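You operate a simulated robot arm through the tools that you are given. There is no shell and no other tool. Be economical: measure what you need, move in short steps, check, and stop when the job is done.

You are at the controls of a simulated robot arm. One attempt, no reset.

TASK
Take the four star knobs off the flower press, then its notched board.
Fine: knobs on the bench before the letter rack, board on the free bench beside the press.
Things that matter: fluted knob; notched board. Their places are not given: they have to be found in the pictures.

It is judged by the outcome, as a careful person would: the job done as asked, and still so three seconds after it is handed in. It fails if anything else is knocked over, pushed out of place, dropped, spilled or broken.

THE ROBOT
A 6-joint arm with a two-finger parallel gripper, fixed in place. Base frame: the origin is at the foot of the arm, x ahead of it, y to its left, z up. Lengths are in mm, angles in degrees, forces in N, time in s.
With the tool pointing down near the work surface it reaches from about 140 to 840 mm from the base axis. Its first joint turns from -166.0 to 166.0 degrees. Payload 3.91 kg.
The TCP is the grasp point between the finger pads, 30 mm short of the fingertips. In the tool frame z runs along the fingers and y along their closing line. Largest opening 110 mm; finger width 20, thickness 10; the body of the gripper, 48 by 112 mm, starts 55 mm behind the TCP.
Orientation is that of the tool frame in the base frame, as a unit quaternion [w, x, y, z]. With the fingers straight down and closing along the base's y, the tool's x points along the base's -x, its y along +y and its z along -z.

THE INTERFACE
- The arm moves only by the tool play_rows. Its argument "motion" is a list that holds one entry, the list of rows, each a list of 6 numbers: the shift along the tool's x, y, z in cm, then the turn, a rotation vector about the tool's x, y, z in degrees. In form: [[[dx, dy, dz, ax, ay, az], ...]]. A call has 1 to 8 rows; each row shifts and turns the commanded pose from where the row before left it, along the tool's axes as they then stand. "grip" is the gripper command, from -1 (shut) to 1 (fully open), values between in proportion, set as the call begins (left out, the last holds). Rows are played at 5 a second. More than 50 mm and 8.6 degrees between two rows, or a gripper value outside its range, and nothing of the call is played. Where a pose cannot be reached the arm comes as near as it can. A force on the tool above 90 N (or 10 N above the force at the start of the call, whichever is more), or a blocked arm, ends the call early, and 0.2 s more pass. The fingers move at their own pace (about 108 mm/s each) and stop on an object; they squeeze with about 38 N. The grip force told is the motor's: it shows also when the fingers shut on nothing. Time passes only in rows, and 0.2 s behind the last, so rows that do not move let the fingers close. It gives the time, the measured TCP pose, the force on the tool (base axes), the opening and the grip force at its end, in the units of the frame above (readings bear some noise), with the torque about the TCP (base axes, N m) and any sound that the robot's microphone picked up.
- Cameras (640 x 400 px; columns grow to the right, rows downward): "scene" is fixed at [218.6, -501, 1623.1]; the picture's right is [0.69, -0.73, 0.00], its down [-0.55, -0.52, -0.65] and it looks along [0.47, 0.45, -0.76] (base axes); focal length 327 px, centre (320, 200). "wrist" rides on the gripper at [77, 7, -115] in the tool frame; the picture's right is [-0.09, 1.00, 0.00], its down [-0.80, -0.07, -0.59] and it looks along [-0.59, -0.05, 0.80] (tool axes); focal length 270 px, centre (320, 200).
- grab_frame(camera): a new picture of that camera. No time passes.
- raise_lower(by): slides the trunk up (or, below 0, down) by that many mm; the arm rides with it, the base frame stays. It gives what a move gives, with no picture.
- probe_pixels(camera, pixels): there is no depth. For up to 12 entries [column, row, z] of the newest picture of that camera ("zoom" is the newest enlarged one), the place [x, y] in the base frame at which the ray of that pixel passes the height z, good to about 2 mm. No time passes.
- close_up(camera, box): a new picture of the part [left, top, right, bottom] of that camera's present view, enlarged. No time passes.
- close_job(): hands the job in; it is judged then, once.

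Go step by step. Measure first, check grasps and placings, and put right what went wrong. The budget is 80 turns and 38 pictures, counting those below and the enlarged ones. Unless the task says otherwise, let go and move clear before handing in, and close with one line.

The tools are called after "Emit:" by a JSON object that holds its "fn" and its "kwargs". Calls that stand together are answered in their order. play_rows: Moves the arm, as the interface text tells. Its arguments: {"type":"object","properties":{"motion":{"type":"array","items":{"type":"array","items":{"type":"array","items":{"type":"number"}}}},"grip":{"type":"number"}},"required":["motion"]} The other tools are called the same way: raise_lower (by) slides the trunk up or down; grab_frame (camera) takes a picture; probe_pixels (camera, pixels) gives the place at which the rays of pixels pass given heights; close_up (camera, box) takes an enlarged picture of a part of a camera's view; close_job () hands the job in.

At the start:

```text
time: 0.0
ee_pos: [428.2, 94.8, 1171.8]
ee_rot: [0.001, 0.001, 1.0, 0.0]
wrist_force: [-1.0, 0.3, 0.3]
moment: [0.0, 0.02, 0.0]
grip_width: 110.2
finger_force: 0.1
trunk travel left (down, up): [-425.0, 115.0]
```

scene: 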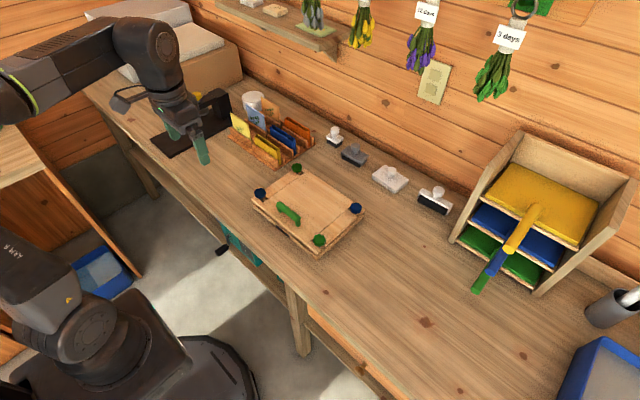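
wrist: 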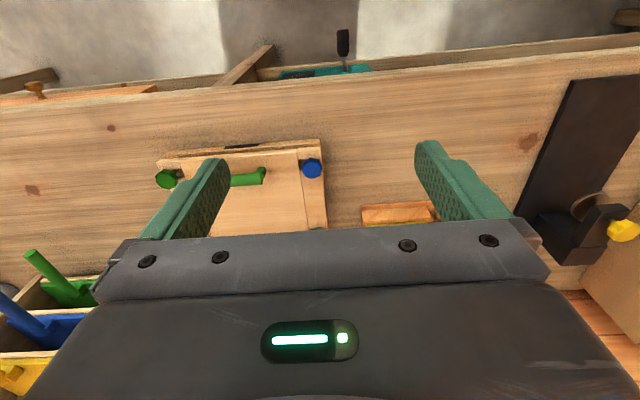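

The press is around scene pixels (308,208), with two blue and two green knobs, and the letter rack is around (270,140). I'll enlarge both.

Emit:
{"fn": "close_up", "kwargs": {"camera": "scene", "box": [220, 150, 380, 250]}}

Emit:
{"fn": "close_up", "kwargs": {"camera": "scene", "box": [150, 70, 470, 270]}}

```text
4.00 times, centred on (300, 200) of scene
```

zoom: 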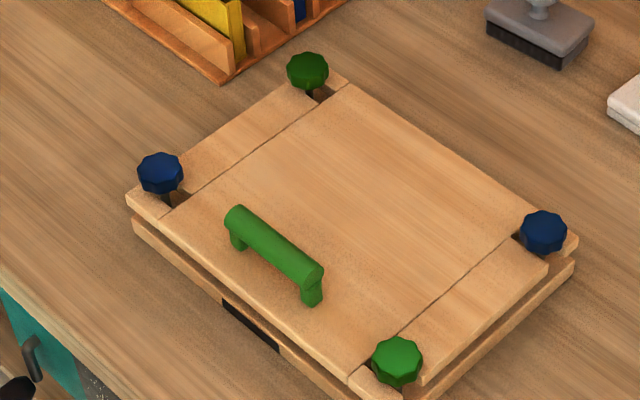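

```text
2.00 times, centred on (310, 170) of scene
```

zoom: 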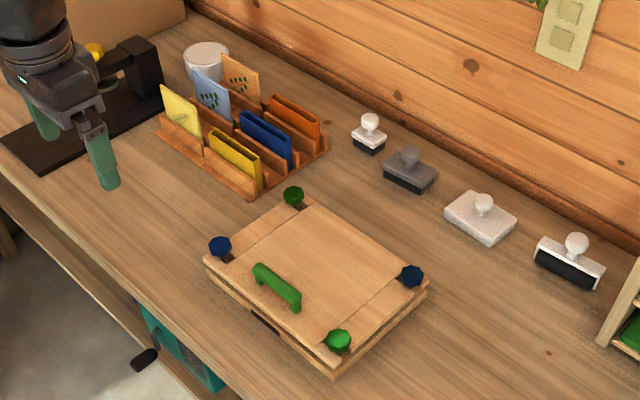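

Next I triangulate the knobs and the bench height using both cameras.

Emit:
{"fn": "probe_pixels", "kwargs": {"camera": "wrist", "pixels": [[312, 168, 750], [312, 168, 850], [312, 168, 950], [166, 179, 750], [166, 179, 850], [166, 179, 950]]}}

Emit:
{"fn": "grab_frame", "kwargs": {"camera": "scene"}}

Emit:
{"fn": "probe_pixels", "kwargs": {"camera": "scene", "pixels": [[260, 194, 750], [260, 194, 850], [260, 194, 950], [319, 240, 750], [319, 240, 850], [319, 240, 950]]}}

```text
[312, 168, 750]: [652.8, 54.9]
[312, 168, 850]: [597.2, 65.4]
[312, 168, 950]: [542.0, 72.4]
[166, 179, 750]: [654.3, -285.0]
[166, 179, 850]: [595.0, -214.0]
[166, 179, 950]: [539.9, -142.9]
```

```text
33 pictures are left
```

scene: 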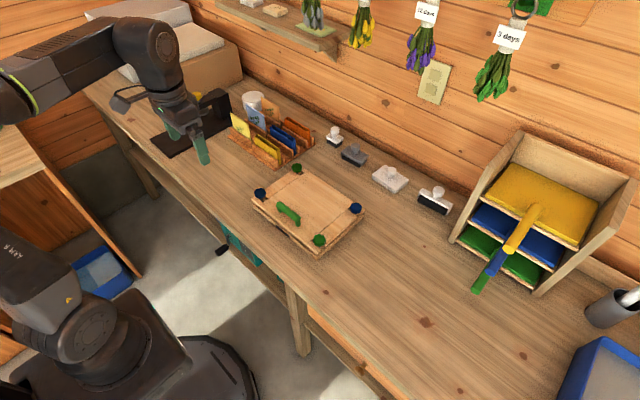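

```text
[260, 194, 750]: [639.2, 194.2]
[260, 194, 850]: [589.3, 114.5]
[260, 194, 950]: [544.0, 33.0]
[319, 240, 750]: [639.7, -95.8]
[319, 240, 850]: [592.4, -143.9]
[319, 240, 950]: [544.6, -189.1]
```

Knob tops are at z≈907 and the near knobs are at x≈565. I'll find the far knobs, the bench features and the rack in the zoom geometry.

Emit:
{"fn": "probe_pixels", "kwargs": {"camera": "scene", "pixels": [[260, 193, 907], [297, 168, 907], [356, 208, 907], [319, 240, 907], [275, 170, 835], [275, 170, 860], [231, 137, 850], [210, 190, 850], [320, 258, 850], [281, 178, 850]]}}

Emit:
{"fn": "play_rows", "kwargs": {"motion": [[[4.5, 0, 4, 0, 0, 0], [4.5, 0, 4, 0, 0, 0], [4.5, -1, 4, 0, 0, 0], [0, -4, 2, 0, 0, 0], [0, -4, 0, 0, 0, 0], [0, -4, 0, 0, 0, 0], [0, 0, 0, 0, 0, 0]]]}}

Emit:
{"fn": "grab_frame", "kwargs": {"camera": "wrist"}}

```text
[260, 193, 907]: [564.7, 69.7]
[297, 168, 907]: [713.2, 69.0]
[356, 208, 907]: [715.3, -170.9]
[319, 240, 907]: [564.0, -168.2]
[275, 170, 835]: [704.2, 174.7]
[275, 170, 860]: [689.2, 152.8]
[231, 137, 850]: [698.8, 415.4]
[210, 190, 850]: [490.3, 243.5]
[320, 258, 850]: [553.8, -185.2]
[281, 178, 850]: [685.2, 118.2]
```

```text
refused: row 1 steps farther than a row can; nothing moved
```

```text
32 pictures are left
```

wrist: 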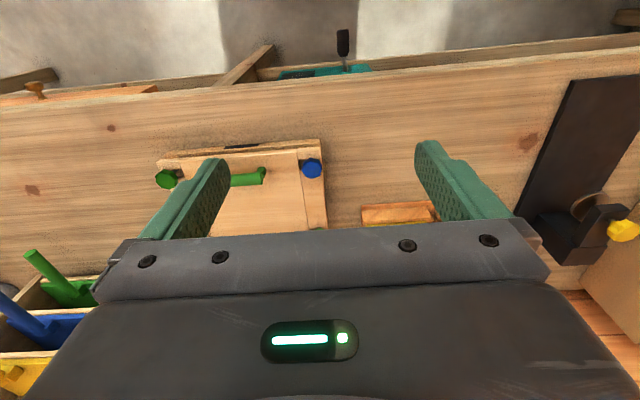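

Moves must stay within 50 mm per row, so I'll use smaller steps to a closer look.

Emit:
{"fn": "play_rows", "kwargs": {"motion": [[[-0.5, -2.9, 1.5, 0, 0, 0], [-0.5, -2.9, 1.5, 0, 0, 0], [-0.5, -2.9, 1.5, 0, 0, 0], [-0.5, -2.9, 1.5, 0, 0, 0], [0, -2.9, 1.5, 0, 0, 0], [0, 0, 0, 0, 0, 0]]]}}

Emit:
{"fn": "grab_frame", "kwargs": {"camera": "wrist"}}

```text
time: 1.4
ee_pos: [446.5, -49.7, 1096.3]
ee_rot: [0.0, 0.0, 1.0, -0.001]
wrist_force: [0.0, 1.4, -0.2]
moment: [0.0, -0.02, 0.01]
grip_width: 110.1
finger_force: 0.0
trunk travel left (down, up): [-425.0, 115.0]
```

```text
31 pictures are left
```

wrist: 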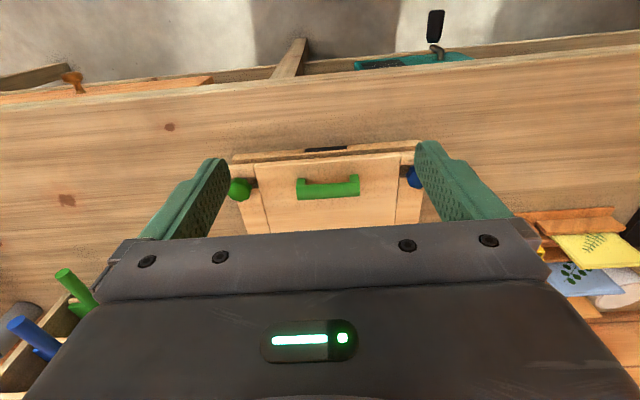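

I'll use two bench knots, wrist (169,127) and (67,200) against scene (327,292) and (425,322), to get the bench height, and the handle ends for board height.

Emit:
{"fn": "probe_pixels", "kwargs": {"camera": "wrist", "pixels": [[169, 127, 800], [169, 127, 860], [67, 200, 800], [67, 200, 860], [240, 189, 907], [413, 177, 907], [303, 181, 907], [356, 178, 907], [303, 181, 930], [356, 178, 930]]}}

Emit:
{"fn": "probe_pixels", "kwargs": {"camera": "scene", "pixels": [[327, 292, 800], [327, 292, 860], [425, 322, 800], [425, 322, 860], [280, 205, 907], [298, 219, 907], [280, 205, 930], [298, 219, 930]]}}

Emit:
{"fn": "close_up", "kwargs": {"camera": "wrist", "box": [200, 120, 440, 270]}}

```text
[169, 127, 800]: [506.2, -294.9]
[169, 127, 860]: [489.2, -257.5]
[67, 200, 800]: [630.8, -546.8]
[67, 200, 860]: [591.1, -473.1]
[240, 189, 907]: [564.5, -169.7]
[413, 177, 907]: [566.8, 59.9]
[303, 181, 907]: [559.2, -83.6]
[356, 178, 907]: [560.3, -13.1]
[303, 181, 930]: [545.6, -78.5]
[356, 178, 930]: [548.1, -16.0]
```

```text
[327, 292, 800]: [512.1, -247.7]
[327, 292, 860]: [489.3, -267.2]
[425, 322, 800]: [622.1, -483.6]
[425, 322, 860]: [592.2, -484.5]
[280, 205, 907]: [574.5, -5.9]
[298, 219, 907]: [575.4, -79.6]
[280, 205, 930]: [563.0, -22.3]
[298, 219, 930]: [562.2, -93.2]
```

```text
2.67 times, centred on (320, 195) of wrist
```

zoom: 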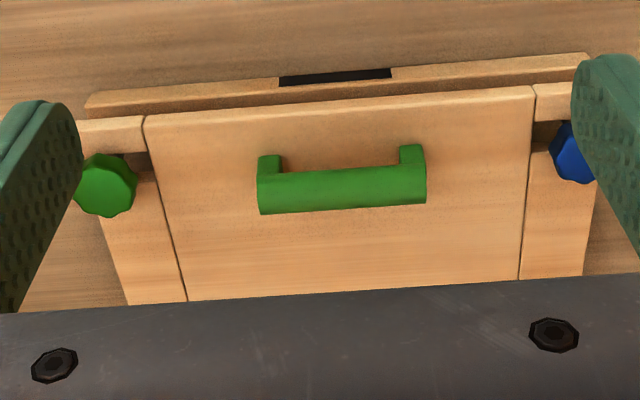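

Bench is at z≈850 and knob centres at ≈907. Now the board top (seam/front-edge corners) and the handle axis.

Emit:
{"fn": "probe_pixels", "kwargs": {"camera": "wrist", "pixels": [[254.4, 163.5, 885], [254.4, 163.5, 905], [400.2, 152.6, 885], [400.2, 152.6, 905], [297.5, 193, 905], [297.5, 193, 925], [359.4, 189.4, 905], [359.4, 189.4, 925], [233, 160, 870], [422, 142, 870]]}}

Emit:
{"fn": "probe_pixels", "kwargs": {"camera": "scene", "pixels": [[307.5, 243.7, 885], [307.5, 243.7, 905], [260, 205.5, 885], [260, 205.5, 905], [279, 203.7, 905], [279, 203.7, 925], [299, 219.5, 905], [299, 219.5, 925]]}}

```text
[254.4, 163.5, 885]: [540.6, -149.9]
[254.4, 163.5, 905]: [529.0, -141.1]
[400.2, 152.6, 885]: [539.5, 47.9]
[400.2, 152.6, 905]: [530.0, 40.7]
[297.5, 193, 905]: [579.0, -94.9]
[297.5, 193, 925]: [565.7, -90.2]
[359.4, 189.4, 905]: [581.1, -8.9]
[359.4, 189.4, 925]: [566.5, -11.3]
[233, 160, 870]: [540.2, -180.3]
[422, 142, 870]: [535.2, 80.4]
```

```text
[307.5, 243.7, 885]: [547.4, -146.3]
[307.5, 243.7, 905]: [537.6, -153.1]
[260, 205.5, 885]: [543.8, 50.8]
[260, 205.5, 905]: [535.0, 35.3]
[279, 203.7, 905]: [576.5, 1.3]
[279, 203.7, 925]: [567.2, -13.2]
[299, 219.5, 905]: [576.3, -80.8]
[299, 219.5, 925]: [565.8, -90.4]
```

Board top is at z≈889 with its front edge at x≈540, and the handle bar axis is at (566, -51, 924), running along y. Next I check the free bench right of the press against the tray rack and stamps, and take a fresh close look.

Emit:
{"fn": "probe_pixels", "kwargs": {"camera": "scene", "pixels": [[452, 241, 850], [541, 293, 850], [475, 290, 880], [475, 290, 920], [484, 288, 900], [434, 212, 850], [390, 192, 850], [229, 140, 850], [275, 168.5, 850], [366, 222, 860], [284, 325, 850], [200, 235, 850]]}}

Emit:
{"fn": "close_up", "kwargs": {"camera": "scene", "box": [320, 180, 580, 342]}}

```text
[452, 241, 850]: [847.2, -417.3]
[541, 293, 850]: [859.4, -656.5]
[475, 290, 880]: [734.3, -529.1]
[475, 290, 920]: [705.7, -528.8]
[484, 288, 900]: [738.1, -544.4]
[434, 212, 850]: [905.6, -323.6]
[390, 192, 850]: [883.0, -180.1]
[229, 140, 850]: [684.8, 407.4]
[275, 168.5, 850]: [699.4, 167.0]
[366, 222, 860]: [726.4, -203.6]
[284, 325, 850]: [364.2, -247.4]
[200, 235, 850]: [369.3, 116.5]
```

```text
2.46 times, centred on (450, 261) of scene
```

zoom: 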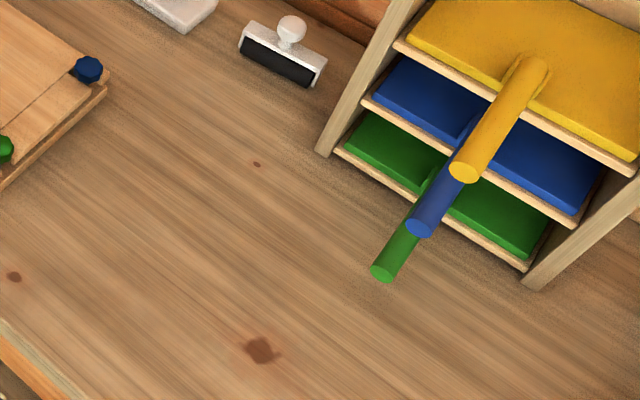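

The right-hand bench (x 500–700, y −480…−210) is clear. I'm moving above the near-left blue knob at (565,69).

Emit:
{"fn": "play_rows", "kwargs": {"grip": 0.2, "motion": [[[-2.37, 2.37, 2.32, 0, 0, 0], [-2.37, 2.37, 2.32, 0, 0, 0], [-2.37, 2.37, 2.32, 0, 0, 0], [-2.37, 2.37, 2.32, 0, 0, 0], [-2.37, 2.37, 2.32, 0, 0, 0], [0, 0, 0, 0, 0, 0], [0, 0, 0, 0, 0, 0]]]}}

Emit:
{"fn": "grab_frame", "kwargs": {"camera": "wrist"}}

```text
time: 3.0
ee_pos: [566.1, 69.3, 980.2]
ee_rot: [0.0, 0.001, 1.0, -0.001]
wrist_force: [-0.2, 0.5, 0.3]
moment: [0.01, -0.02, 0.02]
grip_width: 65.8
finger_force: 0.1
trunk travel left (down, up): [-425.0, 115.0]
```

```text
28 pictures are left
```

wrist: 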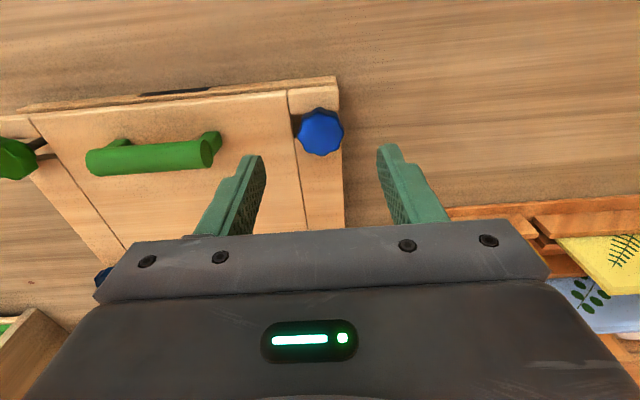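

The knob is at wrist (320,131) and aligned. I'll check its position and dimensions closely.

Emit:
{"fn": "close_up", "kwargs": {"camera": "wrist", "box": [240, 80, 400, 180]}}

Emit:
{"fn": "probe_pixels", "kwargs": {"camera": "wrist", "pixels": [[320, 131, 907], [320, 131, 914], [297, 131, 910], [344, 131, 910], [338, 77, 870], [342, 180, 889], [84, 160, 924], [214, 152, 924]]}}

```text
4.00 times, centred on (320, 130) of wrist
```

zoom: 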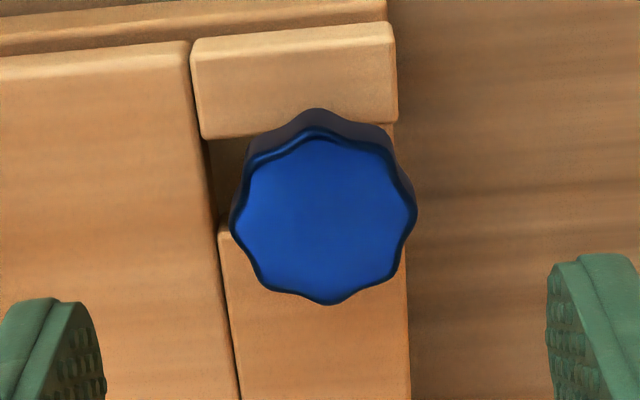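

```text
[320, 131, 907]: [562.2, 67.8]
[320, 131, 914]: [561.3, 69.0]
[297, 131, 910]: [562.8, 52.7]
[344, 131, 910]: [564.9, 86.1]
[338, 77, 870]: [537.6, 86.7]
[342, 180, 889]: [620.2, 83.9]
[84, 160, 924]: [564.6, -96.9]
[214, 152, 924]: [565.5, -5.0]
```

Knob top centre is about (564.5, 69.3), 33 mm across. I descend so the tips stop ~8 mm above the board, then close.

Emit:
{"fn": "play_rows", "kwargs": {"motion": [[[0.15, 0, 1.8, 0, 0, 0], [0, 0, 1.8, 0, 0, 0], [0, 0, 1.0, 0, 0, 0], [0, 0, 0.8, 0, 0, 0], [0, 0, 0, 0, 0, 0]]]}}

Emit:
{"fn": "play_rows", "kwargs": {"grip": -1, "motion": [[[0, 0, 0, 0, 0, 0], [0, 0, 0, 0, 0, 0], [0, 0, 0, 0, 0, 0]]]}}

Emit:
{"fn": "close_up", "kwargs": {"camera": "wrist", "box": [200, 80, 440, 230]}}

```text
time: 4.2
ee_pos: [564.2, 68.8, 925.7]
ee_rot: [-0.001, 0.0, 1.0, -0.001]
wrist_force: [-0.1, -0.4, 0.3]
moment: [0.01, 0.0, -0.02]
grip_width: 65.8
finger_force: 0.1
trunk travel left (down, up): [-425.0, 115.0]
```

```text
time: 5.0
ee_pos: [564.6, 70.4, 925.9]
ee_rot: [-0.001, 0.0, 1.0, 0.0]
wrist_force: [0.1, 10.8, -0.7]
moment: [0.3, 0.01, 0.0]
grip_width: 30.2
finger_force: 38.1
trunk travel left (down, up): [-425.0, 115.0]
```

```text
2.67 times, centred on (320, 155) of wrist
```

zoom: 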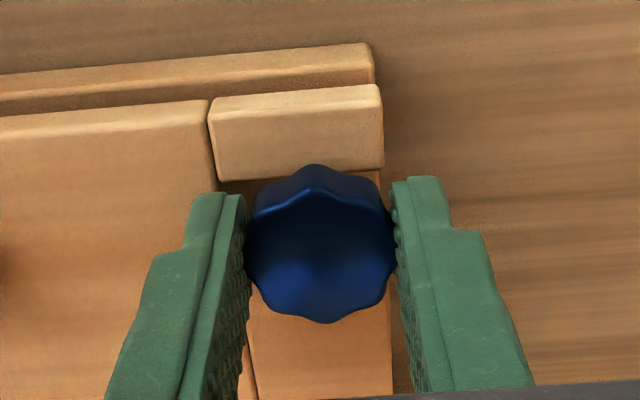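

The blue knob is gripped at 30.2 mm. I'll try a small loosening turn (anticlockwise from above) to see if it's threaded.

Emit:
{"fn": "play_rows", "kwargs": {"motion": [[[0, 0.08, 0, 0, 0, -4], [0, 0.0, 0, 0, 0, -4], [0, 0, 0, 0, 0, -4], [0, 0, 0, 0, 0, -4], [0, 0, 0, 0, 0, 0]]]}}

```text
time: 6.2
ee_pos: [564.6, 70.1, 926.4]
ee_rot: [0.0, -0.14, 0.99, 0.001]
wrist_force: [-1.5, 7.0, -0.3]
moment: [0.17, 0.01, 0.0]
grip_width: 30.5
finger_force: 37.9
trunk travel left (down, up): [-425.0, 115.0]
```

It turns freely with no torque. A slight lift will show whether it's captive.

Emit:
{"fn": "play_rows", "kwargs": {"motion": [[[0, 0, -0.1, 0, 0, 0], [0, 0, -0.1, 0, 0, 0], [0, 0, 0, 0, 0, 0]]]}}

```text
time: 7.0
ee_pos: [564.5, 68.8, 927.7]
ee_rot: [-0.002, -0.14, 0.99, 0.0]
wrist_force: [-3.8, 7.2, -16.6]
moment: [0.26, -0.41, 0.04]
grip_width: 30.6
finger_force: 37.8
trunk travel left (down, up): [-425.0, 115.0]
```

16.6 N resistance means it is threaded. I'll keep the slight upward pull and unscrew further, watching z and force.

Emit:
{"fn": "play_rows", "kwargs": {"motion": [[[0, 0, 0, 0, 0, -8.5], [0, 0, 0, 0, 0, -8.5], [0, 0, 0, 0, 0, -8.5], [0, 0, 0, 0, 0, -8.5], [0, 0, 0, 0, 0, -8.5], [0, 0, 0, 0, 0, -8.5], [0, 0, 0, 0, 0, -8.5], [0, 0, 0, 0, 0, -8.5]]]}}

```text
time: 8.8
ee_pos: [564.6, 69.0, 928.5]
ee_rot: [0.0, -0.67, 0.742, 0.002]
wrist_force: [-5.0, -1.5, -19.4]
moment: [-0.16, 0.14, 0.02]
grip_width: 30.3
finger_force: 38.0
trunk travel left (down, up): [-425.0, 115.0]
```

Force hasn't dropped (−19 N). I'll look to see if the knob turned with the fingers or slipped.

Emit:
{"fn": "close_up", "kwargs": {"camera": "wrist", "box": [200, 80, 440, 230]}}

Emit:
{"fn": "play_rows", "kwargs": {"motion": [[[0, 0, 0, 0, 0, -8.5], [0, 0, 0, 0, 0, -8.5], [0, 0, 0, 0, 0, -8.5], [0, 0, 0, 0, 0, -8.5], [0, 0, 0, 0, 0, 0]]]}}

```text
2.67 times, centred on (320, 155) of wrist
```

zoom: 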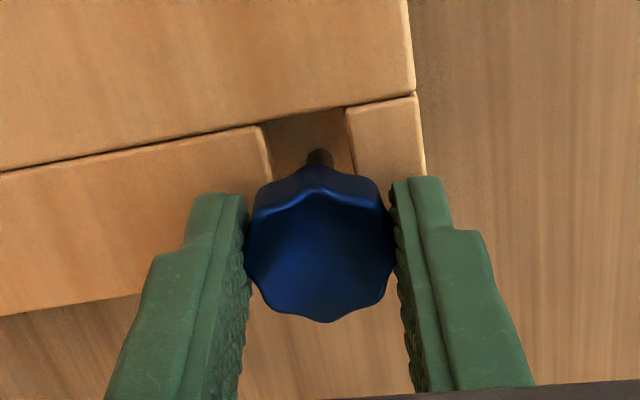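

```text
time: 10.0
ee_pos: [566.2, 69.1, 928.5]
ee_rot: [0.0, 0.857, -0.515, 0.001]
wrist_force: [-4.5, -3.2, -12.6]
moment: [-0.17, 0.02, 0.04]
grip_width: 30.7
finger_force: 37.6
trunk travel left (down, up): [-425.0, 115.0]
```

The knob turns with the fingers and the pull fell to −12.6 N. Continuing to unscrew.

Emit:
{"fn": "play_rows", "kwargs": {"motion": [[[0, 0, 0, 0, 0, -8.5], [0, 0, 0, 0, 0, -8.5], [0, 0, 0, 0, 0, -8.5], [0, 0, 0, 0, 0, -8.5], [0, 0, 0, 0, 0, -8.5], [0, 0, 0, 0, 0, -8.5], [0, 0, 0, 0, 0, -8.5], [0, 0, 0, 0, 0, 0]]]}}

```text
time: 11.8
ee_pos: [565.1, 68.3, 929.3]
ee_rot: [0.0, 1.0, -0.02, 0.002]
wrist_force: [5.7, 7.4, -0.4]
moment: [0.18, -0.13, -0.02]
grip_width: 30.3
finger_force: 37.8
trunk travel left (down, up): [-425.0, 115.0]
```

The pull has dropped to zero after about 180°. I'll try lifting.

Emit:
{"fn": "play_rows", "kwargs": {"motion": [[[0, 0, -0.15, 0, 0, 0], [0, 0, -0.15, 0, 0, 0], [0, 0, 0, 0, 0, 0]]]}}

```text
time: 12.6
ee_pos: [565.5, 70.1, 929.2]
ee_rot: [0.001, 1.0, -0.022, -0.002]
wrist_force: [4.8, 8.8, -15.9]
moment: [0.21, -0.71, 0.04]
grip_width: 30.8
finger_force: 38.3
trunk travel left (down, up): [-425.0, 115.0]
```

Still threaded; it rises roughly 4 mm/turn. Continuing the turn with a matching rise.

Emit:
{"fn": "play_rows", "kwargs": {"motion": [[[0, 0, 0, 0, 0, -8.5], [0, 0, 0, 0, 0, -8.5], [0, 0, 0, 0, 0, -8.5], [0, 0, 0, 0, 0, -8.5], [0, 0, -0.01, 0, 0, -8.5], [0, 0, -0.01, 0, 0, -8.5], [0, 0, -0.01, 0, 0, -8.5], [0, 0, -0.01, 0, 0, -8.5]]]}}

Emit:
{"fn": "play_rows", "kwargs": {"motion": [[[0, 0, -0.01, 0, 0, -8.5], [0, 0, -0.01, 0, 0, -8.5], [0, 0, -0.01, 0, 0, -8.5], [0, 0, -0.01, 0, 0, -8.5], [0, 0, -0.01, 0, 0, -8.5], [0, 0, -0.01, 0, 0, -8.5], [0, 0, -0.01, 0, 0, -8.5], [0, 0, -0.01, 0, 0, -8.5]]]}}

```text
time: 13.4
ee_pos: [551.9, 93.6, 927.9]
ee_rot: [0.023, 0.992, 0.126, 0.002]
wrist_force: [21.1, -73.9, -9.4]
moment: [-0.89, 0.2, -0.5]
grip_width: 76.9
finger_force: 38.1
out of reach, approached as far as the arm can: row 2, 3
trunk travel left (down, up): [-425.0, 115.0]
stopped in row 3: the force on the tool passed its limit at 114 N (the readings are from after the stop); the commanded pose is now the measured one
```

```text
time: 13.7
ee_pos: [546.3, 105.7, 926.5]
ee_rot: [0.035, 0.988, 0.152, 0.004]
wrist_force: [25.7, -72.4, -9.6]
moment: [-0.49, 0.04, -0.4]
grip_width: 101.6
finger_force: 37.8
out of reach, approached as far as the arm can: row 1
trunk travel left (down, up): [-425.0, 115.0]
stopped in row 1: the force on the tool passed its limit at 92 N (the readings are from after the stop); the commanded pose is now the measured one
```

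I hit the wrist joint limit and the tool was pushed sideways, forcing the fingers open. I'm opening the gripper in place first, then looking.

Emit:
{"fn": "play_rows", "kwargs": {"grip": 1, "motion": [[[0, 0, 0, 0, 0, 0], [0, 0, 0, 0, 0, 0]]]}}

Emit:
{"fn": "grab_frame", "kwargs": {"camera": "wrist"}}

Emit:
{"fn": "grab_frame", "kwargs": {"camera": "scene"}}

```text
time: 14.3
ee_pos: [547.1, 108.5, 927.4]
ee_rot: [0.034, 0.988, 0.152, 0.004]
wrist_force: [15.9, -54.8, -12.4]
moment: [0.08, 0.22, -0.41]
grip_width: 110.1
finger_force: 0.1
trunk travel left (down, up): [-425.0, 115.0]
```

```text
24 pictures are left
```

wrist: 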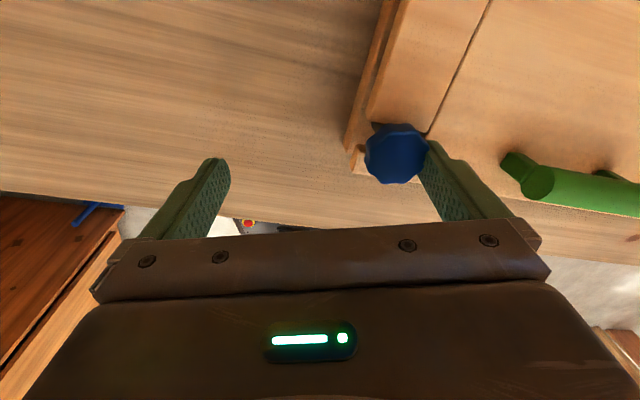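

```text
23 pictures are left
```

scene: 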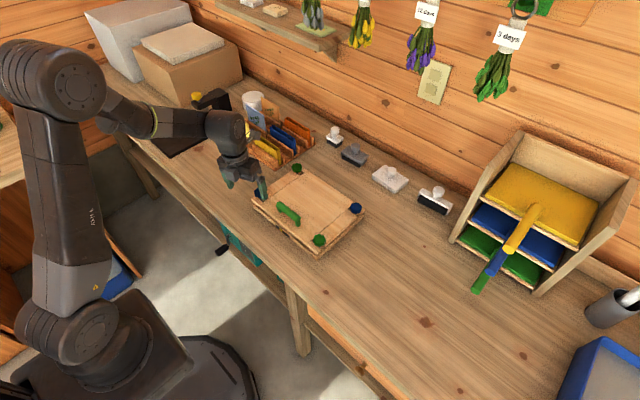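

The knob is still on its stud and the press hasn't moved; the inboard finger is leaning on the knob. I'll ease off along the closing line, then rise.

Emit:
{"fn": "play_rows", "kwargs": {"motion": [[[0, 1.5, 0, 0, 0, 0], [0, 1.0, 0, 0, 0, 0], [0, 0, -2, 0, 0, 0], [0, 0, -3, 0, 0, 0], [0, 0, -3, 0, 0, 4], [0, 0, 0, 0, 0, 8.5], [0, 0, 0, 0, 0, 8.5], [0, 0, 0, 0, 0, 8.5]]]}}

```text
time: 16.1
ee_pos: [542.6, 111.9, 1007.9]
ee_rot: [0.033, 0.994, -0.104, 0.014]
wrist_force: [-0.8, 0.6, -0.2]
moment: [0.02, 0.0, -0.01]
grip_width: 110.1
finger_force: 0.1
out of reach, approached as far as the arm can: row 1, 2, 4
trunk travel left (down, up): [-425.0, 115.0]
```

Clear at z 1008, tilted about 4°. I'll straighten the tool and wind the wrist back, in free air.

Emit:
{"fn": "play_rows", "kwargs": {"grip": 0.2, "motion": [[[0, 0, 0, 3.6, -2, 0], [0, 0, 0, 0, 0, 8.5], [0, 0, 0, 0, 0, 8.5], [0, 0, 0, 0, 0, 8.5], [0, 0, 0, 0, 0, 8.5], [0, 0, 0, 0, 0, 8.5], [0, 0, 0, 0, 0, 8.5], [0, 0, 0, 0, 0, 8.5]]]}}

Emit:
{"fn": "play_rows", "kwargs": {"motion": [[[0, 0, 0, 0, 0, 8.5], [0, 0, 0, 0, 0, 8.5], [0, 0, 0, 0, 0, 8.5], [0, 0, 0, 0, 0, 8.5], [0, 0, 0, 0, 0, 8.5], [0, 0, 0, 0, 0, 8.5], [0, 0, 0, 0, 0, 8.5], [0, 0, 0, 0, 0, 8.5]]]}}

Emit:
{"fn": "play_rows", "kwargs": {"motion": [[[0, 0, 0, 0, 0, 8.5], [0, 0, 0, 0, 0, 8.5], [0, 0, 0, 0, 0, 8.5], [0, 0, 0, 0, 0, 8.5], [0, 0, 0, 0, 0, 6.5]]]}}

```text
time: 17.9
ee_pos: [541.6, 112.3, 1007.2]
ee_rot: [0.0, 0.811, -0.585, -0.001]
wrist_force: [0.5, -0.5, 0.2]
moment: [-0.01, -0.04, 0.03]
grip_width: 66.2
finger_force: 0.0
trunk travel left (down, up): [-425.0, 115.0]
```

```text
time: 19.7
ee_pos: [541.2, 114.2, 1006.9]
ee_rot: [0.001, -0.347, 0.938, 0.001]
wrist_force: [-0.1, 0.1, -0.1]
moment: [0.0, 0.0, 0.02]
grip_width: 65.9
finger_force: 0.0
trunk travel left (down, up): [-425.0, 115.0]
```

```text
time: 20.9
ee_pos: [541.5, 113.5, 1008.8]
ee_rot: [0.0, 0.0, 1.0, 0.001]
wrist_force: [0.2, -0.3, 0.0]
moment: [-0.02, -0.01, 0.02]
grip_width: 66.2
finger_force: 0.0
trunk travel left (down, up): [-425.0, 115.0]
```

Upright again at zero turn. I'm moving above the knob to look before regripping.

Emit:
{"fn": "play_rows", "kwargs": {"motion": [[[-1.2, -2.2, 0.7, 0, 0, 0], [-1.15, -2.15, 0.7, 0, 0, 0], [0, 0, 1.0, 0, 0, 0], [0, 0, 0, 0, 0, 0]]]}}

Emit:
{"fn": "close_up", "kwargs": {"camera": "wrist", "box": [200, 60, 440, 210]}}

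```text
time: 21.9
ee_pos: [566.5, 69.5, 983.4]
ee_rot: [0.0, -0.001, 1.0, 0.002]
wrist_force: [-0.8, -0.8, 0.4]
moment: [0.01, 0.0, -0.02]
grip_width: 65.9
finger_force: 0.0
trunk travel left (down, up): [-425.0, 115.0]
```

```text
2.67 times, centred on (320, 135) of wrist
```

zoom: 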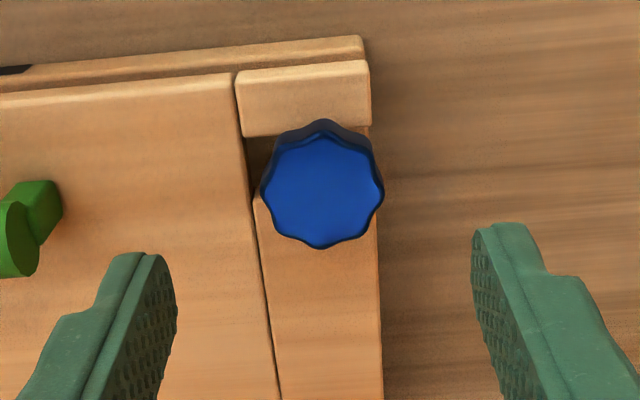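

The knob sits higher and centred in view. I wind the wrist to about +160° so that the next grip gives nearly a full turn.

Emit:
{"fn": "play_rows", "kwargs": {"motion": [[[0, 0, 0, 0, 0, 8.5], [0, 0, 0, 0, 0, 8.5], [0, 0, 0, 0, 0, 8.5], [0, 0, 0, 0, 0, 8.5], [0, 0, 0, 0, 0, 8.5], [0, 0, 0, 0, 0, 8.5], [0, 0, 0, 0, 0, 8.5], [0, 0, 0, 0, 0, 8.5]]]}}

Emit:
{"fn": "play_rows", "kwargs": {"motion": [[[0, 0, 0, 0, 0, 8.5], [0, 0, 0, 0, 0, 8.5], [0, 0, 0, 0, 0, 8.5], [0, 0, 0, 0, 0, 8.5], [0, 0, 0, 0, 0, 8.5], [0, 0, 0, 0, 0, 8.5], [0, 0, 0, 0, 0, 8.5], [0, 0, 0, 0, 0, 8.5]]]}}

Emit:
{"fn": "play_rows", "kwargs": {"motion": [[[0, 0, 0, 0, 0, 8.5], [0, 0, 0, 0, 0, 8.5], [0, 0, 0, 0, 0, 7], [0, 0, 0, 0, 0, 0]]]}}

```text
time: 23.7
ee_pos: [566.3, 69.4, 984.0]
ee_rot: [-0.001, 0.56, 0.829, 0.001]
wrist_force: [-0.8, 0.6, -0.6]
moment: [0.01, -0.01, 0.0]
grip_width: 65.9
finger_force: 0.0
trunk travel left (down, up): [-425.0, 115.0]
```

```text
time: 25.5
ee_pos: [566.8, 70.0, 982.6]
ee_rot: [-0.001, 0.927, 0.374, 0.001]
wrist_force: [0.0, -0.2, -0.2]
moment: [0.02, 0.0, 0.02]
grip_width: 66.1
finger_force: 0.0
trunk travel left (down, up): [-425.0, 115.0]
```

```text
time: 26.5
ee_pos: [568.9, 56.2, 982.2]
ee_rot: [-0.005, 0.984, 0.179, 0.0]
wrist_force: [0.1, -0.6, 0.0]
moment: [-0.02, -0.03, -0.04]
grip_width: 65.9
finger_force: 0.1
out of reach, approached as far as the arm can: row 3
trunk travel left (down, up): [-425.0, 115.0]
```

The limit is about +153°. I back off to about 150° and see where the TCP settles.

Emit:
{"fn": "play_rows", "kwargs": {"motion": [[[0, 0, 0, 0, 0, -8.5], [0, 0, 0, 0, 0, -1.5], [0, 0, 0, 0, 0, 0]]]}}

```text
time: 27.3
ee_pos: [569.1, 55.7, 982.8]
ee_rot: [-0.002, 0.965, 0.261, 0.0]
wrist_force: [-0.1, -0.1, 0.7]
moment: [0.0, -0.04, 0.03]
grip_width: 66.1
finger_force: 0.0
trunk travel left (down, up): [-425.0, 115.0]
```

At −150° the TCP is 14 mm off. I correct it, descend to 928 and grip.

Emit:
{"fn": "play_rows", "kwargs": {"motion": [[[0.35, -1.43, 0, 0, 0, 0], [0, 0, 0, 0, 0, 0]]]}}

Emit:
{"fn": "play_rows", "kwargs": {"motion": [[[0, 0, 1.8, 0, 0, 0], [0, 0, 1.8, 0, 0, 0], [0, 0, 1.0, 0, 0, 0], [0, 0, 0.8, 0, 0, 0], [0, 0, 0, 0, 0, 0]]]}}

Emit:
{"fn": "play_rows", "kwargs": {"grip": -1, "motion": [[[0, 0, 0, 0, 0, 0], [0, 0, 0, 0, 0, 0], [0, 0, 0, 0, 0, 0]]]}}

```text
time: 27.9
ee_pos: [566.3, 72.6, 982.6]
ee_rot: [-0.001, 0.966, 0.26, 0.001]
wrist_force: [-0.2, 0.1, 0.0]
moment: [-0.01, 0.0, 0.05]
grip_width: 66.0
finger_force: 0.1
trunk travel left (down, up): [-425.0, 115.0]
```

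```text
time: 29.1
ee_pos: [564.8, 72.5, 929.6]
ee_rot: [0.0, 0.966, 0.26, 0.0]
wrist_force: [0.3, 0.8, 0.1]
moment: [0.0, -0.01, 0.02]
grip_width: 66.2
finger_force: 0.2
trunk travel left (down, up): [-425.0, 115.0]
```

```text
time: 29.9
ee_pos: [565.9, 71.2, 928.7]
ee_rot: [-0.001, 0.966, 0.26, 0.001]
wrist_force: [7.3, -10.5, -0.5]
moment: [-0.34, -0.21, 0.02]
grip_width: 30.1
finger_force: 37.9
trunk travel left (down, up): [-425.0, 115.0]
```

Gripped. I ease the sideways offset and turn 68° to measure the pitch by the force.

Emit:
{"fn": "play_rows", "kwargs": {"motion": [[[0, 0.12, 0, 0, 0, -8.5], [0, 0, 0, 0, 0, -8.5], [0, 0, 0, 0, 0, -8.5], [0, 0, 0, 0, 0, -8.5], [0, 0, 0, 0, 0, -8.5], [0, 0, 0, 0, 0, -8.5], [0, 0, 0, 0, 0, -8.5], [0, 0, 0, 0, 0, -8.5]]]}}

Emit:
{"fn": "play_rows", "kwargs": {"motion": [[[0, 0, 0, 0, 0, -8.5], [0, 0, 0, 0, 0, -8.5], [0, 0, 0, 0, 0, -8.5], [0, 0, 0, 0, 0, -8.5], [0, 0, 0, 0, 0, -8.5], [0, 0, 0, 0, 0, -8.5], [0, 0, 0, 0, 0, -8.5], [0, 0, 0, 0, 0, -8.5]]]}}

```text
time: 31.7
ee_pos: [564.5, 70.6, 929.0]
ee_rot: [0.0, 0.654, 0.756, 0.001]
wrist_force: [-3.6, -0.8, 5.5]
moment: [-0.1, 0.11, -0.04]
grip_width: 30.1
finger_force: 38.4
trunk travel left (down, up): [-425.0, 115.0]
```

```text
time: 33.5
ee_pos: [564.5, 70.8, 929.7]
ee_rot: [0.0, 0.119, 0.993, 0.001]
wrist_force: [-9.8, -2.1, 11.9]
moment: [-0.06, 0.33, -0.02]
grip_width: 30.3
finger_force: 38.0
trunk travel left (down, up): [-425.0, 115.0]
```

It rises by about 0.65 mm per 68° (pitch ≈3.5 mm). I continue with matching lift up to about +175°.

Emit:
{"fn": "play_rows", "kwargs": {"motion": [[[0, 0, -0.05, 0, 0, -8.5], [0, 0, -0.05, 0, 0, -8.5], [0, 0, -0.02, 0, 0, -8.5], [0, 0, -0.02, 0, 0, -8.5], [0, 0, -0.02, 0, 0, -8.5], [0, 0, -0.02, 0, 0, -8.5], [0, 0, -0.01, 0, 0, -8.5], [0, 0, -0.01, 0, 0, -8.5]]]}}

Emit:
{"fn": "play_rows", "kwargs": {"motion": [[[0, 0, -0.01, 0, 0, -8.5], [0, 0, -0.01, 0, 0, -8.5], [0, 0, -0.01, 0, 0, -8.5], [0, 0, -0.01, 0, 0, -8.5], [0, 0, -0.01, 0, 0, -8.5], [0, 0, -0.01, 0, 0, -8.5], [0, 0, -0.01, 0, 0, -8.5], [0, 0, -0.01, 0, 0, -8.5]]]}}

Emit:
{"fn": "play_rows", "kwargs": {"motion": [[[0, 0, -0.01, 0, 0, -8.5], [0, 0, -0.01, 0, 0, -8.5], [0, 0, -0.01, 0, 0, -8.5], [0, 0, -0.01, 0, 0, -8.5], [0, 0, -0.01, 0, 0, -8.5], [0, 0, 0, 0, 0, -8.5], [0, 0, 0, 0, 0, 0]]]}}

```text
time: 35.3
ee_pos: [565.3, 69.9, 931.4]
ee_rot: [0.0, -0.457, 0.89, 0.002]
wrist_force: [-1.1, -1.4, -0.3]
moment: [-0.02, 0.06, 0.0]
grip_width: 30.1
finger_force: 37.9
trunk travel left (down, up): [-425.0, 115.0]
```

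```text
time: 37.1
ee_pos: [565.2, 70.8, 931.6]
ee_rot: [-0.001, 0.876, -0.482, 0.0]
wrist_force: [-0.9, -0.5, 0.2]
moment: [-0.02, -0.01, 0.05]
grip_width: 30.2
finger_force: 38.0
trunk travel left (down, up): [-425.0, 115.0]
```

```text
time: 38.7
ee_pos: [566.1, 71.2, 932.4]
ee_rot: [0.0, 0.998, -0.059, 0.0]
wrist_force: [-1.1, 0.2, 0.5]
moment: [-0.02, -0.01, 0.0]
grip_width: 30.2
finger_force: 37.7
trunk travel left (down, up): [-425.0, 115.0]
```

Side and vertical forces are all near zero now. I'll test a lift.

Emit:
{"fn": "play_rows", "kwargs": {"motion": [[[0, 0, -0.15, 0, 0, 0], [0, 0, -0.15, 0, 0, 0], [0, 0, 0, 0, 0, 0]]]}}

```text
time: 39.5
ee_pos: [565.1, 71.4, 935.2]
ee_rot: [-0.001, 0.998, -0.061, 0.0]
wrist_force: [-0.5, 0.0, 0.5]
moment: [-0.02, 0.01, -0.01]
grip_width: 29.9
finger_force: 38.1
trunk travel left (down, up): [-425.0, 115.0]
```

The knob is free after roughly one full turn. I lift it, carry it towards (640,210) before the rack, and rewind the wrist on the way.

Emit:
{"fn": "play_rows", "kwargs": {"motion": [[[0, 0, -2, 0, 0, 0], [0, 0, -4, 0, 0, 0], [0, 0, -3.5, 0, 0, 0], [1.44, -3.67, 0, 0, 0, 0], [1.44, -3.67, 0, 0, 0, 0], [1.44, -3.67, 0, 0, 0, 0], [1.44, -3.67, 0, 0, 0, 0], [0, 0, 0, 0, 0, 8]]]}}

Emit:
{"fn": "play_rows", "kwargs": {"motion": [[[0, 0, 0, 0, 0, 8.5], [0, 0, 0, 0, 0, 8.5], [0, 0, 0, 0, 0, 8.5], [0, 0, 0, 0, 0, 8.5], [0, 0, 0, 0, 0, 8.5], [0, 0, 0, 0, 0, 8.5], [0, 0, 0, 0, 0, 8.5], [0, 0, 0, 0, 0, 8.5]]]}}

Emit:
{"fn": "play_rows", "kwargs": {"motion": [[[0, 0, 0, 0, 0, 8.5], [0, 0, 0, 0, 0, 8.5], [0, 0, 0, 0, 0, 8.5], [0, 0, 0, 0, 0, 8.5], [0, 0, 0, 0, 0, 8.5], [0, 0, 0, 0, 0, 8.5], [0, 0, 0, 0, 0, 8.5], [0, 0, 0, 0, 0, 8.5]]]}}

Emit:
{"fn": "play_rows", "kwargs": {"motion": [[[0, 0, 0, 0, 0, 8.5], [0, 0, 0, 0, 0, 8.5], [0, 0, 0, 0, 0, 8.5], [0, 0, 0, 0, 0, 3.5], [0, 0, 0, 0, 0, 0]]]}}

Emit:
{"fn": "grab_frame", "kwargs": {"camera": "wrist"}}

```text
time: 41.3
ee_pos: [642.0, 209.7, 1031.8]
ee_rot: [-0.001, 0.992, -0.13, -0.001]
wrist_force: [0.7, 0.1, -1.0]
moment: [0.02, 0.0, 0.0]
grip_width: 29.9
finger_force: 38.1
trunk travel left (down, up): [-425.0, 115.0]
```

```text
time: 43.1
ee_pos: [640.0, 209.5, 1030.7]
ee_rot: [-0.001, 0.749, -0.663, 0.0]
wrist_force: [-0.3, 0.2, -0.2]
moment: [-0.01, 0.07, 0.02]
grip_width: 29.7
finger_force: 37.8
trunk travel left (down, up): [-425.0, 115.0]
```

```text
time: 44.9
ee_pos: [640.1, 208.9, 1030.5]
ee_rot: [0.0, -0.249, 0.968, 0.001]
wrist_force: [0.8, -0.5, 0.6]
moment: [0.02, 0.01, -0.02]
grip_width: 29.7
finger_force: 37.8
trunk travel left (down, up): [-425.0, 115.0]
```

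```text
time: 46.1
ee_pos: [640.3, 209.9, 1029.9]
ee_rot: [0.001, 0.0, 1.0, 0.001]
wrist_force: [0.6, 0.1, -0.5]
moment: [0.0, -0.02, -0.01]
grip_width: 29.5
finger_force: 37.9
trunk travel left (down, up): [-425.0, 115.0]
```

```text
21 pictures are left
```

wrist: 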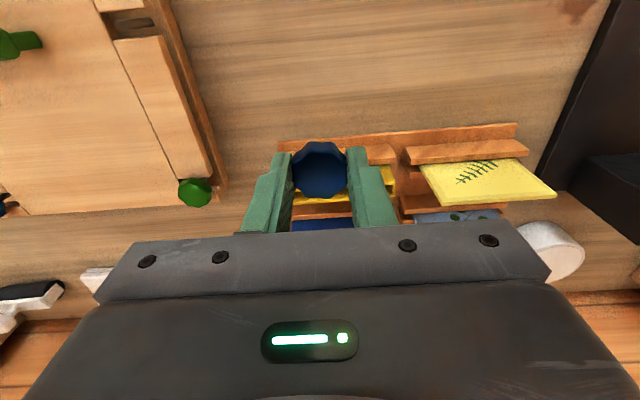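

The knob is held, and the rack's front lip is at wrist (280,135)–(515,125). I check clearance before lowering.

Emit:
{"fn": "probe_pixels", "kwargs": {"camera": "wrist", "pixels": [[280, 128, 850], [280, 128, 870], [515, 123, 850], [515, 123, 870], [222, 190, 865], [470, 190, 930], [600, 60, 853], [540, 180, 853]]}}

```text
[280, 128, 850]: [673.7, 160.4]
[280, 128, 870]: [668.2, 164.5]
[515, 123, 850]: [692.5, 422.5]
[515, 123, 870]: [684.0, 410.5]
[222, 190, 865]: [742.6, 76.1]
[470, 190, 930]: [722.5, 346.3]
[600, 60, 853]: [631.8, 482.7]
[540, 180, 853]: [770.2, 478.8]
```

The rack lip is at x≈672, so I'll use x=625 for more margin and lower to just above the bench.

Emit:
{"fn": "play_rows", "kwargs": {"motion": [[[1.5, 0, 3, 0, 0, 0], [0, 0, 4, 0, 0, 0], [0, 0, 4, 0, 0, 0], [0, 0, 2.5, 0, 0, 0], [0, 0, 0.8, 0, 0, 0], [0, 0, 0, 0, 0, 0]]]}}

Emit:
{"fn": "play_rows", "kwargs": {"motion": [[[0, 0, 0.1, 0, 0, 0], [0, 0, 0.1, 0, 0, 0], [0, 0, 0, 0, 0, 0]]]}}

Emit:
{"fn": "close_up", "kwargs": {"camera": "wrist", "box": [200, 80, 440, 230]}}

```text
time: 47.5
ee_pos: [625.3, 212.4, 886.1]
ee_rot: [0.0, -0.001, 1.0, 0.001]
wrist_force: [0.1, 0.0, -0.3]
moment: [0.01, 0.02, 0.02]
grip_width: 29.4
finger_force: 37.8
trunk travel left (down, up): [-425.0, 115.0]
```

```text
time: 48.3
ee_pos: [625.3, 211.5, 885.8]
ee_rot: [0.0, 0.0, 1.0, 0.001]
wrist_force: [1.1, 0.3, -0.6]
moment: [0.0, -0.01, 0.04]
grip_width: 29.3
finger_force: 38.6
trunk travel left (down, up): [-425.0, 115.0]
```

```text
2.67 times, centred on (320, 155) of wrist
```

zoom: 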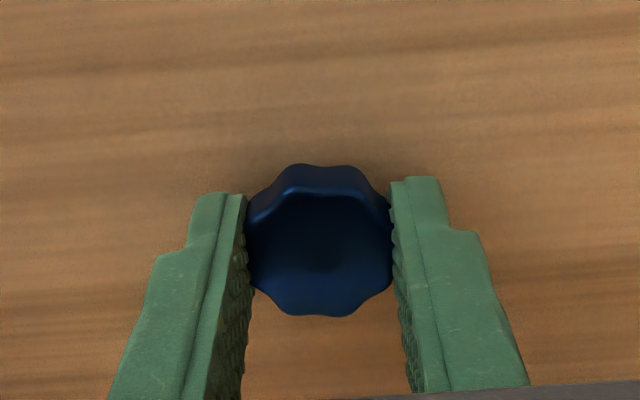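

No contact yet; I keep lowering in small steps.

Emit:
{"fn": "play_rows", "kwargs": {"motion": [[[0, 0, 0.1, 0, 0, 0], [0, 0, 0.1, 0, 0, 0], [0, 0, 0, 0, 0, 0]]]}}

Emit:
{"fn": "play_rows", "kwargs": {"motion": [[[0, 0, 0.1, 0, 0, 0], [0, 0, 0.1, 0, 0, 0], [0, 0, 0, 0, 0, 0]]]}}

```text
time: 49.1
ee_pos: [624.3, 209.3, 883.1]
ee_rot: [-0.001, -0.002, 1.0, 0.001]
wrist_force: [0.1, 0.2, -0.4]
moment: [0.02, -0.03, 0.04]
grip_width: 29.3
finger_force: 38.5
trunk travel left (down, up): [-425.0, 115.0]
```

```text
time: 49.9
ee_pos: [624.9, 210.3, 880.6]
ee_rot: [0.0, -0.001, 1.0, 0.001]
wrist_force: [0.3, -1.2, -0.2]
moment: [0.02, -0.01, 0.0]
grip_width: 29.4
finger_force: 37.9
trunk travel left (down, up): [-425.0, 115.0]
```

Emit:
{"fn": "play_rows", "kwargs": {"motion": [[[0, 0, 0.1, 0, 0, 0], [0, 0, 0, 0, 0, 0]]]}}

```text
time: 50.5
ee_pos: [625.3, 210.5, 880.7]
ee_rot: [0.0, -0.001, 1.0, 0.001]
wrist_force: [0.5, 0.0, -0.2]
moment: [-0.02, 0.03, -0.01]
grip_width: 29.3
finger_force: 37.7
trunk travel left (down, up): [-425.0, 115.0]
```

Still no contact; one more millimetre.

Emit:
{"fn": "play_rows", "kwargs": {"motion": [[[0, 0, 0.1, 0, 0, 0], [0, 0, 0, 0, 0, 0]]]}}

```text
time: 51.1
ee_pos: [623.8, 210.3, 880.5]
ee_rot: [0.0, 0.0, 1.0, 0.001]
wrist_force: [-0.9, 0.7, 4.7]
moment: [-0.09, 0.07, -0.04]
grip_width: 29.2
finger_force: 38.3
trunk travel left (down, up): [-425.0, 115.0]
```

Contact (4.7 N). I release, rise, and travel towards the far-left green knob at (713,69).

Emit:
{"fn": "play_rows", "kwargs": {"grip": 0.1, "motion": [[[0, 0, 0, 0, 0, 0], [0, 0, 0, 0, 0, 0]]]}}

Emit:
{"fn": "play_rows", "kwargs": {"motion": [[[0, 0, -1.5, 0, 0, 0], [0, 0, -3.5, 0, 0, 0], [0, 0, -4, 0, 0, 0], [0, 0, -4, 0, 0, 0], [-2.2, -3.54, 0, 0, 0, 0], [-2.2, -3.54, 0, 0, 0, 0], [-2.2, -3.54, 0, 0, 0, 0], [-2.2, -3.54, 0, 0, 0, 0]]]}}

Emit:
{"fn": "play_rows", "kwargs": {"motion": [[[0, 0, 2, 0, 0, 0], [0, 0, 2, 0, 0, 0], [0, 0, 0, 0, 0, 0]]]}}

Emit:
{"fn": "grab_frame", "kwargs": {"camera": "wrist"}}

Emit:
{"fn": "grab_frame", "kwargs": {"camera": "scene"}}

```text
time: 51.7
ee_pos: [624.3, 210.7, 879.9]
ee_rot: [0.0, -0.001, 1.0, 0.001]
wrist_force: [0.2, 4.8, 8.5]
moment: [-0.15, 0.09, 0.01]
grip_width: 58.6
finger_force: 0.0
trunk travel left (down, up): [-425.0, 115.0]
```

```text
time: 53.5
ee_pos: [711.3, 68.2, 1007.5]
ee_rot: [0.0, 0.0, 1.0, 0.001]
wrist_force: [0.4, 0.2, 1.0]
moment: [0.02, 0.01, -0.02]
grip_width: 60.5
finger_force: 0.1
trunk travel left (down, up): [-425.0, 115.0]
```

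```text
time: 54.3
ee_pos: [712.0, 69.2, 970.4]
ee_rot: [0.0, -0.001, 1.0, 0.001]
wrist_force: [-0.4, 0.5, -0.2]
moment: [-0.01, -0.02, -0.01]
grip_width: 60.4
finger_force: 0.2
trunk travel left (down, up): [-425.0, 115.0]
```

```text
19 pictures are left
```

wrist: 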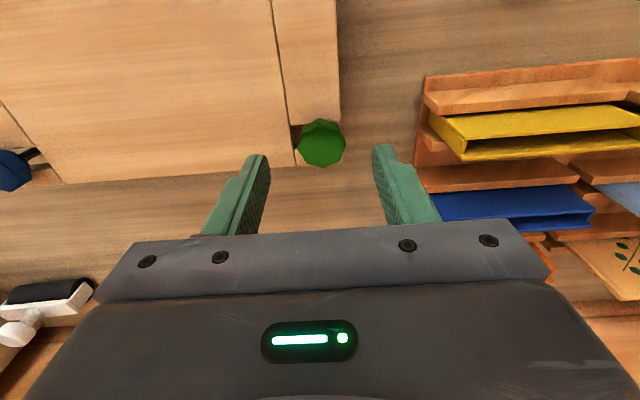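

```text
18 pictures are left
```

scene: 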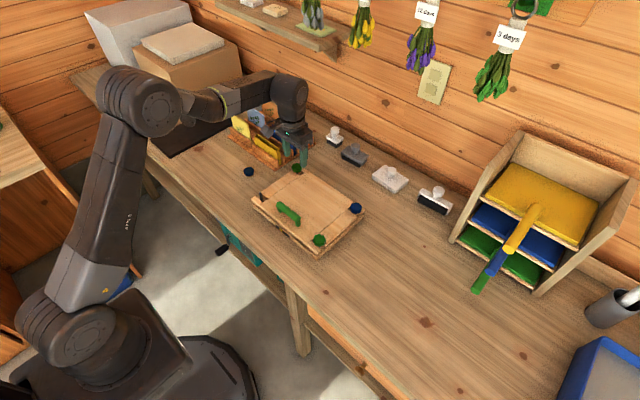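

Knob 1 stands on the bench at scene (248,172). I measure the green knob and then wind to −150°.

Emit:
{"fn": "probe_pixels", "kwargs": {"camera": "wrist", "pixels": [[321, 144, 914], [425, 90, 900], [600, 110, 930]]}}

Emit:
{"fn": "play_rows", "kwargs": {"motion": [[[0, 0, 0, 0, 0, 8.5], [0, 0, 0, 0, 0, 8.5], [0, 0, 0, 0, 0, 8.5], [0, 0, 0, 0, 0, 8.5], [0, 0, 0, 0, 0, 8.5], [0, 0, 0, 0, 0, 8.5], [0, 0, 0, 0, 0, 8.5], [0, 0, 0, 0, 0, 8.5]]]}}

Emit:
{"fn": "play_rows", "kwargs": {"motion": [[[0, 0, 0, 0, 0, 8.5], [0, 0, 0, 0, 0, 8.5], [0, 0, 0, 0, 0, 8.5], [0, 0, 0, 0, 0, 8.5], [0, 0, 0, 0, 0, 8.5], [0, 0, 0, 0, 0, 8.5], [0, 0, 0, 0, 0, 8.5], [0, 0, 0, 0, 0, 8.5]]]}}

Emit:
{"fn": "play_rows", "kwargs": {"motion": [[[0, 0, 0, 0, 0, 8], [0, 0, 0, 0, 0, 6], [0, 0, 0, 0, 0, 0]]]}}

```text
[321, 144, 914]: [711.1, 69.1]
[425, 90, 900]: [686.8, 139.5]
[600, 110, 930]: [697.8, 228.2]
```

```text
time: 56.1
ee_pos: [714.2, 67.5, 968.6]
ee_rot: [0.0, 0.559, 0.829, 0.0]
wrist_force: [0.1, 0.0, -0.6]
moment: [-0.01, 0.0, 0.02]
grip_width: 60.5
finger_force: 0.1
trunk travel left (down, up): [-425.0, 115.0]
```

```text
time: 57.9
ee_pos: [713.4, 68.5, 969.7]
ee_rot: [-0.001, 0.927, 0.375, 0.001]
wrist_force: [-0.8, -0.3, 0.9]
moment: [0.02, 0.0, 0.02]
grip_width: 60.6
finger_force: 0.0
trunk travel left (down, up): [-425.0, 115.0]
```

```text
time: 58.7
ee_pos: [712.8, 68.7, 969.2]
ee_rot: [-0.001, 0.966, 0.258, 0.001]
wrist_force: [0.6, -0.2, -0.1]
moment: [0.03, 0.02, 0.0]
grip_width: 60.6
finger_force: 0.0
trunk travel left (down, up): [-425.0, 115.0]
```

Aligned; descend to 926 and grip the green knob.

Emit:
{"fn": "play_rows", "kwargs": {"motion": [[[0.03, -0.13, 1.5, 0, 0, 0], [0, 0, 1.5, 0, 0, 0], [0, 0, 0.8, 0, 0, 0], [0, 0, 0.5, 0, 0, 0], [0, 0, 0, 0, 0, 0]]]}}

Emit:
{"fn": "play_rows", "kwargs": {"grip": -1, "motion": [[[0, 0, 0, 0, 0, 0], [0, 0, 0, 0, 0, 0], [0, 0, 0, 0, 0, 0]]]}}

```text
time: 59.9
ee_pos: [713.9, 69.4, 925.0]
ee_rot: [-0.001, 0.966, 0.26, 0.001]
wrist_force: [-1.2, -0.7, 0.1]
moment: [-0.01, -0.01, 0.03]
grip_width: 60.4
finger_force: 0.1
trunk travel left (down, up): [-425.0, 115.0]
```

```text
time: 60.7
ee_pos: [713.5, 68.9, 925.8]
ee_rot: [-0.002, 0.966, 0.26, 0.001]
wrist_force: [0.6, -0.3, -0.8]
moment: [0.01, 0.01, -0.02]
grip_width: 29.3
finger_force: 37.2
trunk travel left (down, up): [-425.0, 115.0]
```

Well centred with negligible side force. I unscrew 323° with matching rise.

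Emit:
{"fn": "play_rows", "kwargs": {"motion": [[[0, 0, -0.008, 0, 0, -8.5], [0, 0, -0.008, 0, 0, -8.5], [0, 0, -0.008, 0, 0, -8.5], [0, 0, -0.008, 0, 0, -8.5], [0, 0, -0.008, 0, 0, -8.5], [0, 0, -0.008, 0, 0, -8.5], [0, 0, -0.008, 0, 0, -8.5], [0, 0, -0.008, 0, 0, -8.5]]]}}

Emit:
{"fn": "play_rows", "kwargs": {"motion": [[[0, 0, -0.008, 0, 0, -8.5], [0, 0, -0.008, 0, 0, -8.5], [0, 0, -0.008, 0, 0, -8.5], [0, 0, -0.008, 0, 0, -8.5], [0, 0, -0.008, 0, 0, -8.5], [0, 0, -0.008, 0, 0, -8.5], [0, 0, -0.008, 0, 0, -8.5], [0, 0, -0.008, 0, 0, -8.5]]]}}

Emit:
{"fn": "play_rows", "kwargs": {"motion": [[[0, 0, -0.008, 0, 0, -8.5], [0, 0, -0.008, 0, 0, -8.5], [0, 0, -0.008, 0, 0, -8.5], [0, 0, -0.008, 0, 0, -8.5], [0, 0, -0.008, 0, 0, -8.5], [0, 0, -0.008, 0, 0, -8.5], [0, 0, -0.008, 0, 0, -8.5], [0, 0, -0.008, 0, 0, -8.5]]]}}

Emit:
{"fn": "play_rows", "kwargs": {"motion": [[[0, 0, -0.008, 0, 0, -8.5], [0, 0, -0.008, 0, 0, -8.5], [0, 0, -0.008, 0, 0, -8.5], [0, 0, -0.008, 0, 0, -8.5], [0, 0, -0.008, 0, 0, -8.5], [0, 0, -0.008, 0, 0, -8.5], [0, 0, -0.008, 0, 0, -8.5], [0, 0, -0.008, 0, 0, -8.5]]]}}

Emit:
{"fn": "play_rows", "kwargs": {"motion": [[[0, 0, -0.008, 0, 0, -8.5], [0, 0, -0.008, 0, 0, -8.5], [0, 0, -0.008, 0, 0, -8.5], [0, 0, -0.008, 0, 0, -8.5], [0, 0, -0.008, 0, 0, -8.5], [0, 0, -0.008, 0, 0, -8.5], [0, 0, 0, 0, 0, 0]]]}}

```text
time: 62.5
ee_pos: [714.0, 68.6, 925.8]
ee_rot: [-0.002, 0.654, 0.756, 0.001]
wrist_force: [15.0, 0.4, 0.6]
moment: [-0.1, -0.34, -0.02]
grip_width: 28.8
finger_force: 37.7
trunk travel left (down, up): [-425.0, 115.0]
```

```text
time: 64.3
ee_pos: [714.9, 69.3, 927.4]
ee_rot: [-0.001, 0.12, 0.993, 0.001]
wrist_force: [19.1, 3.7, 1.5]
moment: [0.03, -0.49, -0.02]
grip_width: 28.4
finger_force: 37.8
trunk travel left (down, up): [-425.0, 115.0]
```

```text
time: 66.1
ee_pos: [714.8, 70.8, 926.8]
ee_rot: [-0.001, -0.456, 0.89, 0.002]
wrist_force: [18.5, 5.6, 4.1]
moment: [0.13, -0.5, 0.04]
grip_width: 28.5
finger_force: 37.9
trunk travel left (down, up): [-425.0, 115.0]
```

```text
time: 67.9
ee_pos: [715.4, 69.0, 928.3]
ee_rot: [-0.001, 0.876, -0.483, 0.0]
wrist_force: [24.4, 3.7, 3.6]
moment: [-0.08, -0.6, 0.0]
grip_width: 28.5
finger_force: 38.0
trunk travel left (down, up): [-425.0, 115.0]
```

```text
time: 69.5
ee_pos: [714.3, 70.5, 929.0]
ee_rot: [-0.001, 0.998, -0.06, -0.001]
wrist_force: [21.3, 2.1, 2.3]
moment: [0.02, -0.59, 0.03]
grip_width: 28.5
finger_force: 37.4
trunk travel left (down, up): [-425.0, 115.0]
```

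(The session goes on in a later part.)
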